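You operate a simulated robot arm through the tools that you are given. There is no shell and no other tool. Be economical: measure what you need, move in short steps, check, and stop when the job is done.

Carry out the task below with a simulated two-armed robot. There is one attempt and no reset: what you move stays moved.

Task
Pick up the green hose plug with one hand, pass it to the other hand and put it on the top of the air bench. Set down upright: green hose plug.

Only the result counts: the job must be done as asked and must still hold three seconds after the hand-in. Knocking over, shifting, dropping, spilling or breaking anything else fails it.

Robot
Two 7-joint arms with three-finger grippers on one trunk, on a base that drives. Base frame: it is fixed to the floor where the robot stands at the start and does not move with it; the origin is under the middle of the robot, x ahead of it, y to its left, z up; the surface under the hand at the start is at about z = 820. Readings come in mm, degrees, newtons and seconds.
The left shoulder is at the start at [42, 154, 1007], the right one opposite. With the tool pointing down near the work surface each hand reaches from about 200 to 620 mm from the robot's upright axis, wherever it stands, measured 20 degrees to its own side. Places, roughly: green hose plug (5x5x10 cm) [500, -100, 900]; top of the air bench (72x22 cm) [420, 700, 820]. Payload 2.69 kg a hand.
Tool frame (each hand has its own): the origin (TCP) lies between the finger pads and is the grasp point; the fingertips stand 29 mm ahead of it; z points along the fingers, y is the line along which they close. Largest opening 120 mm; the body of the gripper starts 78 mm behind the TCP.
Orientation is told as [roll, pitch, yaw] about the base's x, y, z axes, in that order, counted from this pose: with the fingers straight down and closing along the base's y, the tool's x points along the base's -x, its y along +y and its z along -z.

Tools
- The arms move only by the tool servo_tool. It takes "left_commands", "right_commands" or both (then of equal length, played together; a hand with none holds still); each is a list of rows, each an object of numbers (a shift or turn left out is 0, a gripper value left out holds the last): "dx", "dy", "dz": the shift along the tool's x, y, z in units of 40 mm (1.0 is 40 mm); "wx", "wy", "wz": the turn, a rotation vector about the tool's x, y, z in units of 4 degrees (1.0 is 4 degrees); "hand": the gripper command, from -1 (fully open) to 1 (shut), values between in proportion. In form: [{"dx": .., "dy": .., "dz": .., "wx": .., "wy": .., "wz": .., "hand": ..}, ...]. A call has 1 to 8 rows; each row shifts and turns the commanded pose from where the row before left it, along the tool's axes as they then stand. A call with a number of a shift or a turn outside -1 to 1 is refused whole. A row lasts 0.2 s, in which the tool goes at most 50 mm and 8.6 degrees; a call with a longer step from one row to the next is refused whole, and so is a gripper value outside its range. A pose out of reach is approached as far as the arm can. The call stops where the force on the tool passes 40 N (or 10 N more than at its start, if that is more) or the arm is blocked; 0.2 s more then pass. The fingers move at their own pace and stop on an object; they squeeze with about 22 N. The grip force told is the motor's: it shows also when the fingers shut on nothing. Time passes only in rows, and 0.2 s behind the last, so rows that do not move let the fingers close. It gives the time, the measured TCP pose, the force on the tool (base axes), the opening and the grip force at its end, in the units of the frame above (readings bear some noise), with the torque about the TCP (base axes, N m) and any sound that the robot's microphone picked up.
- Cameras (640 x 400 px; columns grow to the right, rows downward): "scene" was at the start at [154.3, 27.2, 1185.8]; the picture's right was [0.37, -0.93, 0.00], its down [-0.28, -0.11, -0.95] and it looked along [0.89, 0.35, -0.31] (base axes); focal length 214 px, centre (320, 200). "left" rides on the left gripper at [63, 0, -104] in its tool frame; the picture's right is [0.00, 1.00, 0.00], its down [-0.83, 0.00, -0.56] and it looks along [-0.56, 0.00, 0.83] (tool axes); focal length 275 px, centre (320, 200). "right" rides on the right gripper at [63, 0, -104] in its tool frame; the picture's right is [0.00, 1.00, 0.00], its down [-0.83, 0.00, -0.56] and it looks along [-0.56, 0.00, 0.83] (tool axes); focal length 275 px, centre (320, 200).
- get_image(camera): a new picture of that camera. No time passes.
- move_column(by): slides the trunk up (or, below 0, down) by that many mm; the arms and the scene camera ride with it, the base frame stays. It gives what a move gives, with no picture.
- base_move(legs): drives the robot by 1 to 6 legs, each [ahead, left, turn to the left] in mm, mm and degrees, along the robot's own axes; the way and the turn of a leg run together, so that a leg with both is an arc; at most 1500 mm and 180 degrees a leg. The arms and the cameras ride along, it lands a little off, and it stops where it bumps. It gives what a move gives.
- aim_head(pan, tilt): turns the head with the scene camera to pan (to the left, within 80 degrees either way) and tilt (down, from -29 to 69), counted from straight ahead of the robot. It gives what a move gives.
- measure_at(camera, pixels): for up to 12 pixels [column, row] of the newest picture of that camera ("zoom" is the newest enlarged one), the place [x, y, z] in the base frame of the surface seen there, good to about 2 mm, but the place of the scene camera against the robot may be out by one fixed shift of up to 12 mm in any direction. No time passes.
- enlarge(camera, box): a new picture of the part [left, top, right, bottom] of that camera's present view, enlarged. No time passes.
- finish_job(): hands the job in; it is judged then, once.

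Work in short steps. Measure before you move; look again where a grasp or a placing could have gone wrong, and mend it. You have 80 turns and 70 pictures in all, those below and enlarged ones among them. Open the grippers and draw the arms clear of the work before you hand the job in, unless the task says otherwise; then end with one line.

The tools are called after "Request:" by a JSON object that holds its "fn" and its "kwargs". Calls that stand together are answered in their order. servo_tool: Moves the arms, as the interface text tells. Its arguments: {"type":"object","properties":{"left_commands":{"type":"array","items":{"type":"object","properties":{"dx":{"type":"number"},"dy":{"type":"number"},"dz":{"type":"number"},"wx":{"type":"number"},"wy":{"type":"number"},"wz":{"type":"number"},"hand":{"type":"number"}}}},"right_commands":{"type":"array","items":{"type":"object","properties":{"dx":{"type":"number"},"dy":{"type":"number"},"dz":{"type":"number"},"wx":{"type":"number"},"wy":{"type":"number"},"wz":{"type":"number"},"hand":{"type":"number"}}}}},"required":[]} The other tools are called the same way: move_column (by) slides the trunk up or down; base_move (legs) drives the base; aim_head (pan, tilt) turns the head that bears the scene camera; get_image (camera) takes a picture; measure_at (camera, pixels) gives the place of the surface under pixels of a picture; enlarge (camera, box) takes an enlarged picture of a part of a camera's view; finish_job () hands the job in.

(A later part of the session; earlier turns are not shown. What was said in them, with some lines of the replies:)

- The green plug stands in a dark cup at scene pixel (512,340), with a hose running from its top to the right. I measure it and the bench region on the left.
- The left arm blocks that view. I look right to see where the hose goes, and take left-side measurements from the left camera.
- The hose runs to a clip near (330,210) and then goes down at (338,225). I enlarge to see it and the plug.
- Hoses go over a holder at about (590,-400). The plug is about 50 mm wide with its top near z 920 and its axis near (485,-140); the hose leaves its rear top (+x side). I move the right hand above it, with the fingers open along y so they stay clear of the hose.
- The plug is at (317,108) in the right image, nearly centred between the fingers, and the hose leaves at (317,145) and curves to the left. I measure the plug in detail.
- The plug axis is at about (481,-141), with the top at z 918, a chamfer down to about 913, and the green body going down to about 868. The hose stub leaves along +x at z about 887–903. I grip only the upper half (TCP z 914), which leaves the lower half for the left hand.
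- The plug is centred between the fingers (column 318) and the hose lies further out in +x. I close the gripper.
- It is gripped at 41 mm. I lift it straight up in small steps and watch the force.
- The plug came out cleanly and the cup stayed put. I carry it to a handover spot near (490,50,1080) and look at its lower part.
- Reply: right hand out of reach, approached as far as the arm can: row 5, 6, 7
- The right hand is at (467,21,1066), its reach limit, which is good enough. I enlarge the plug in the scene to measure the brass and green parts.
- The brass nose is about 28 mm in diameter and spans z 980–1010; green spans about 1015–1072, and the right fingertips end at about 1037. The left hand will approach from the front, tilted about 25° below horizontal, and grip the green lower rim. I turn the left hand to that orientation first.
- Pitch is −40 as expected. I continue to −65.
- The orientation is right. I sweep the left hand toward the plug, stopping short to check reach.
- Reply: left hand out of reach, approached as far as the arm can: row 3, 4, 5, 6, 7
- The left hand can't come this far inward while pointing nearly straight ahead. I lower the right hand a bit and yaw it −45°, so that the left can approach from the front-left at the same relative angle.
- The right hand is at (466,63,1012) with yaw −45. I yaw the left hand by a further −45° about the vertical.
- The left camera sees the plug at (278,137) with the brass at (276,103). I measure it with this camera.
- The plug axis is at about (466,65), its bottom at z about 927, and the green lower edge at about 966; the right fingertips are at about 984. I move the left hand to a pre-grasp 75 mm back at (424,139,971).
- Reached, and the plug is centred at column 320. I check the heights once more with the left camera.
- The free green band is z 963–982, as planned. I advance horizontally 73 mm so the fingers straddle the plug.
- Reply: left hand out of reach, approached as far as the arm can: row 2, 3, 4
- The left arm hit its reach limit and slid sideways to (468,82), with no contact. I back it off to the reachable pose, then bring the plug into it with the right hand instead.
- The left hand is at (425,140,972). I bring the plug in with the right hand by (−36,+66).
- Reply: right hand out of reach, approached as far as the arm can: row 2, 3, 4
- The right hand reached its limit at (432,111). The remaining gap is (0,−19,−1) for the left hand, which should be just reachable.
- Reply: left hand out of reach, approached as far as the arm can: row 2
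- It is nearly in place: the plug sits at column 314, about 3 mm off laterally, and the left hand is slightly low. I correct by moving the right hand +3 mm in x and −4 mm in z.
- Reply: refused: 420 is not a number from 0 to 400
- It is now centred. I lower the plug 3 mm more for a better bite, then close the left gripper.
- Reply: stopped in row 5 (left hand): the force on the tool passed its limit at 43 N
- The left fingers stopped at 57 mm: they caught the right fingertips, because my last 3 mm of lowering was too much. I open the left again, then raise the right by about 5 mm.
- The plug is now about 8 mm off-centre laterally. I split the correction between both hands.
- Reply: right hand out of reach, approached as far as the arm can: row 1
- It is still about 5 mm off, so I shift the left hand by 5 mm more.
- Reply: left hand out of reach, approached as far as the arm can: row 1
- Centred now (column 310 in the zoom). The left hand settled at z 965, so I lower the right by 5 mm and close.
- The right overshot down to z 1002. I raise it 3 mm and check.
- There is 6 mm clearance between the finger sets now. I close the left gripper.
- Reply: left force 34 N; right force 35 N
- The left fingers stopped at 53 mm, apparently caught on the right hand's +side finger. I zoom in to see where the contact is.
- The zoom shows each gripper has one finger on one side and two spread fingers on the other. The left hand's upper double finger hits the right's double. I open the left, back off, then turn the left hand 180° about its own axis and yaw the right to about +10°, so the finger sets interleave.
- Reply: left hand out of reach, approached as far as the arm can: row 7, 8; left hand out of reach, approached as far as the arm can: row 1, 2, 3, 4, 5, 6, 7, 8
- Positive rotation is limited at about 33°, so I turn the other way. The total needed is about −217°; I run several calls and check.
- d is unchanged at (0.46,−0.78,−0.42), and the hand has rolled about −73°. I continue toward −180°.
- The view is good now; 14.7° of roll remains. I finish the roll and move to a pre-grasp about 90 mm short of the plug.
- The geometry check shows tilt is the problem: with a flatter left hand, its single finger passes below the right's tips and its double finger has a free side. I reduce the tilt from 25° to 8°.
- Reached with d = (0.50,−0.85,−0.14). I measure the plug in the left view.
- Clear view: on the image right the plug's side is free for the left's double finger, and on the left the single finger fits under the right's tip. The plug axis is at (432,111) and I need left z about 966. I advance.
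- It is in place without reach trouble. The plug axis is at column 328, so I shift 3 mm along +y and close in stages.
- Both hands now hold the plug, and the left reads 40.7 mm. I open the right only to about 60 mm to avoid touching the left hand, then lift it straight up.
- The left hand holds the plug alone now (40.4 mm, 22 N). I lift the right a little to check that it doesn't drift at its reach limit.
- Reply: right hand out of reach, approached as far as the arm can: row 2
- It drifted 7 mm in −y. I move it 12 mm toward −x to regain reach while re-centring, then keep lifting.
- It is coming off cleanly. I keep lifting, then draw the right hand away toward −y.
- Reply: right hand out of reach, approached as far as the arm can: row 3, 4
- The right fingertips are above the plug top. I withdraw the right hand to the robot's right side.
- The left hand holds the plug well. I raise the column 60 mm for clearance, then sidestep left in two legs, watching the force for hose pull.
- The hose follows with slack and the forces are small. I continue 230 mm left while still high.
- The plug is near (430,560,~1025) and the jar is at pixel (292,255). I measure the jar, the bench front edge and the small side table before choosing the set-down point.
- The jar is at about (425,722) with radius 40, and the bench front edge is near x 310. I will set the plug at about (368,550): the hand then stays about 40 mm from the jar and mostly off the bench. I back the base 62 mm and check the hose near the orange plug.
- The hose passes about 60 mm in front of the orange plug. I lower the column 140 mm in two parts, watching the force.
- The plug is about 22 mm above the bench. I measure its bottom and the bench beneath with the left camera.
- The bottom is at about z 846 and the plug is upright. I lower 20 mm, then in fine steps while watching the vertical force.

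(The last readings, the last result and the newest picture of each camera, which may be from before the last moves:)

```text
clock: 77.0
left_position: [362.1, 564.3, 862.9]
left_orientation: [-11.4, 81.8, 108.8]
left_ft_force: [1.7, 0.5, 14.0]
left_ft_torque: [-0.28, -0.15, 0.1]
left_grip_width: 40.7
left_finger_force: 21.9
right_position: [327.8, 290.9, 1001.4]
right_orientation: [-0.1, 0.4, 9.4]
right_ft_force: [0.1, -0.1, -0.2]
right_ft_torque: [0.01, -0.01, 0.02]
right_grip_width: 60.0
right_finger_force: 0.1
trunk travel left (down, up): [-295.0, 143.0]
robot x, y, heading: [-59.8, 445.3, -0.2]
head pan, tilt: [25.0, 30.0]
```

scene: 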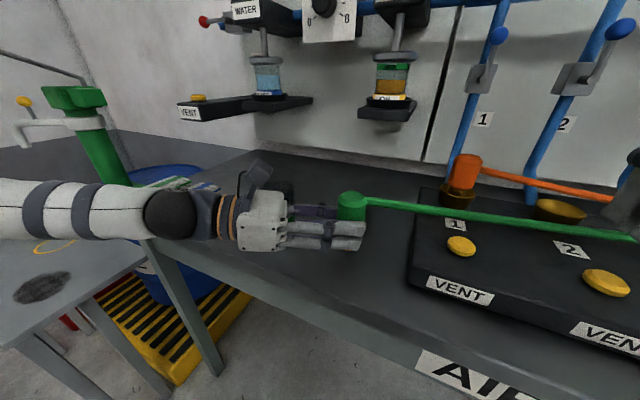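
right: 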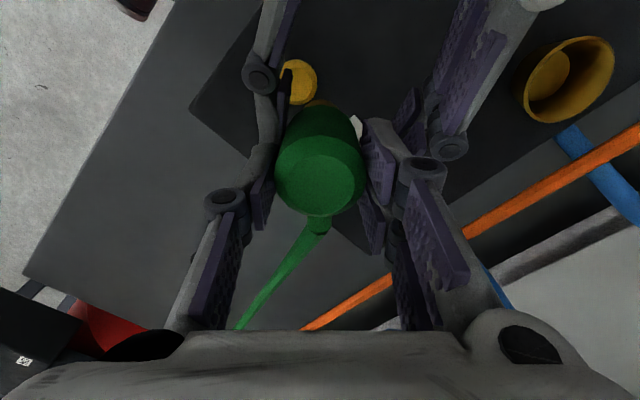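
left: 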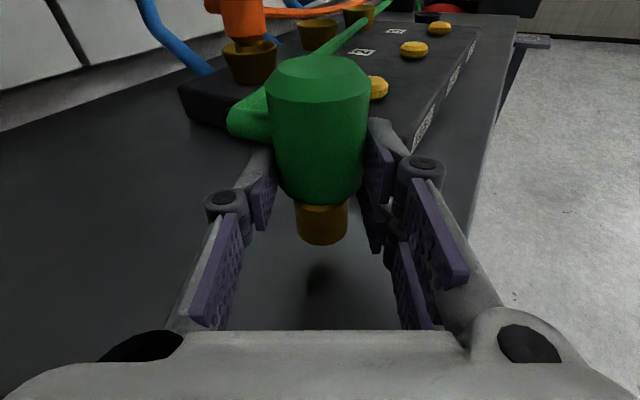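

It is in contact (14 N up). I ease off 2 mm, then open gently to about 66 mm.

Request:
{"fn": "servo_tool", "kwargs": {"left_commands": [{"dx": 0.05, "dz": -0.007}, {}, {"hand": 0.2}, {"hand": 0.1}, {"hand": 0}, {"hand": -0.1}, {}]}}

Request:
{"fn": "get_image", "kwargs": {"camera": "left"}}

```text
clock: 78.5
left_position: [362.9, 563.9, 863.7]
left_orientation: [-10.7, 81.8, 109.4]
left_ft_force: [-0.3, 0.2, -0.4]
left_ft_torque: [-0.01, 0.01, -0.01]
left_grip_width: 65.8
left_finger_force: 0.0
right_position: [327.6, 292.6, 1001.3]
right_orientation: [-0.1, 0.5, 9.4]
right_ft_force: [-0.4, -0.3, -0.1]
right_ft_torque: [0.01, 0.0, -0.02]
right_grip_width: 59.9
right_finger_force: 0.0
trunk travel left (down, up): [-295.0, 143.0]
robot x, y, heading: [-58.9, 447.7, -0.1]
head pan, tilt: [25.0, 30.0]
```

```text
9 pictures are left
```

left: 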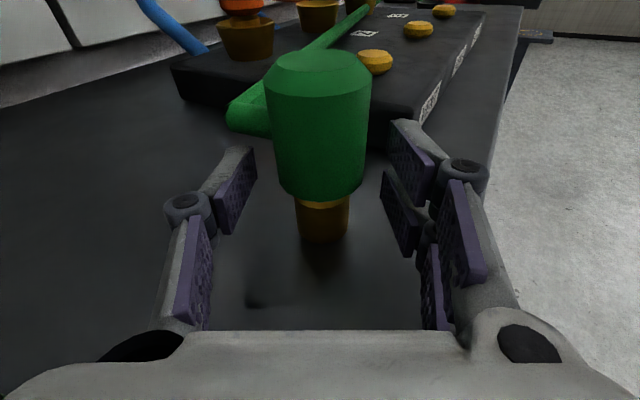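

The plug stands by itself. I retreat straight back along the hand's axis.

Request:
{"fn": "servo_tool", "kwargs": {"left_commands": [{"dz": -0.2}, {"dz": -0.4}, {"dz": -0.5}, {"dz": -0.6}, {"dz": -0.6}, {"dz": -0.6}, {}]}}

Request:
{"fn": "get_image", "kwargs": {"camera": "left"}}

Request:
{"fn": "get_image", "kwargs": {"camera": "scene"}}

```text
clock: 80.2
left_position: [302.5, 665.1, 881.3]
left_orientation: [-10.9, 81.8, 109.3]
left_ft_force: [0.3, -0.2, -0.1]
left_ft_torque: [0.03, 0.02, -0.04]
left_grip_width: 66.0
left_finger_force: 0.1
right_position: [327.9, 292.4, 1001.3]
right_orientation: [0.0, 0.5, 9.4]
right_ft_force: [0.3, 0.5, -0.5]
right_ft_torque: [0.0, -0.04, -0.03]
right_grip_width: 60.2
right_finger_force: 0.1
trunk travel left (down, up): [-295.0, 143.0]
robot x, y, heading: [-59.4, 448.7, 0.3]
head pan, tilt: [25.0, 30.0]
```

```text
8 pictures are left
```

left: 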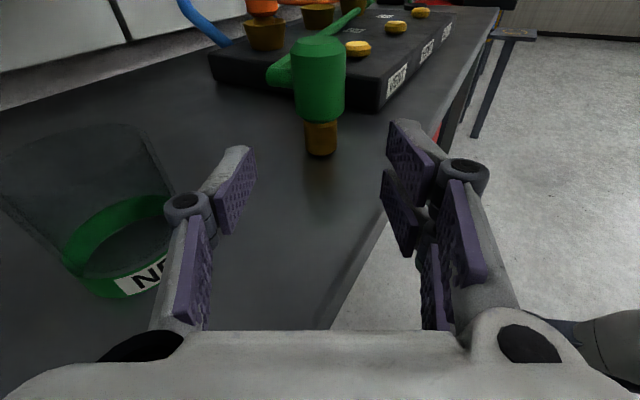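

```text
7 pictures are left
```

scene: 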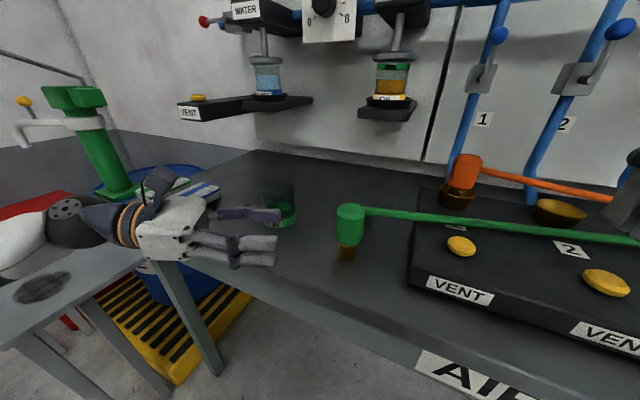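

The plug stands upright with the jar and everything else untouched. I raise the column to lift the arms clear, then open both grippers fully.

Request:
{"fn": "move_column", "kwargs": {"by": 130}}

Request:
{"fn": "servo_tool", "kwargs": {"left_commands": [{"hand": -1, "dz": -0.5}, {"hand": -1}, {"hand": -1}, {}], "right_commands": [{"hand": -1}, {"hand": -1}, {"hand": -1}, {}]}}

Request:
{"fn": "get_image", "kwargs": {"camera": "scene"}}

Request:
{"fn": "measure_at", "kwargs": {"camera": "scene", "pixels": [[350, 210]]}}

```text
clock: 81.7
left_position: [304.0, 663.1, 1008.5]
left_orientation: [-10.2, 81.8, 110.0]
left_ft_force: [-0.2, -0.1, -0.4]
left_ft_torque: [-0.04, 0.0, 0.0]
left_grip_width: 65.8
left_finger_force: 0.1
right_position: [328.4, 292.5, 1131.2]
right_orientation: [-0.2, 0.4, 9.3]
right_ft_force: [0.0, -0.8, -0.4]
right_ft_torque: [0.03, 0.02, -0.05]
right_grip_width: 59.9
right_finger_force: 0.0
trunk travel left (down, up): [-425.0, 13.0]
robot x, y, heading: [-63.4, 443.6, -0.2]
head pan, tilt: [25.0, 30.0]
```

```text
clock: 82.7
left_position: [295.6, 681.9, 1013.5]
left_orientation: [-10.7, 81.8, 109.4]
left_ft_force: [0.1, 0.2, 0.8]
left_ft_torque: [0.01, 0.0, 0.03]
left_grip_width: 120.2
left_finger_force: 0.0
right_position: [328.0, 292.4, 1131.9]
right_orientation: [0.0, 0.5, 9.4]
right_ft_force: [-0.3, -0.6, -0.2]
right_ft_torque: [0.01, 0.02, 0.03]
right_grip_width: 119.9
right_finger_force: 0.1
trunk travel left (down, up): [-425.0, 13.0]
robot x, y, heading: [-61.8, 444.4, -0.2]
head pan, tilt: [25.0, 30.0]
```

```text
6 pictures are left
```

scene: 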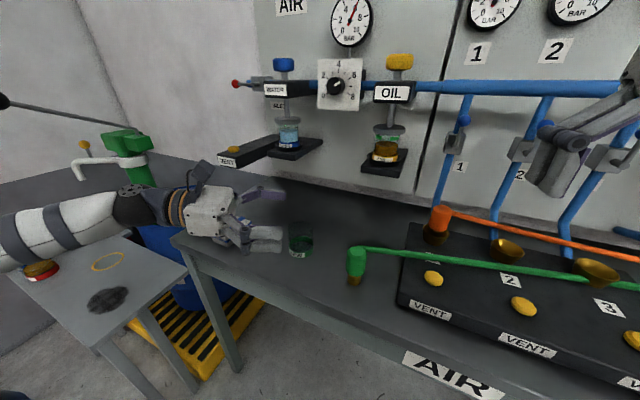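

```text
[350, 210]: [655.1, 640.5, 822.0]
```

The plug stands upright on the bench at pixel (356,265). Both grippers are open and clear, and nothing else has been disturbed, so I hand the job in.

Request:
{"fn": "finish_job", "kwargs": {}}

```text
The job is handed in.
```

The green hose plug was picked up with the right hand, passed in mid-air to the left, and is standing upright on the air bench at about (369, 552); I saw nothing else moved, and the job is handed in.
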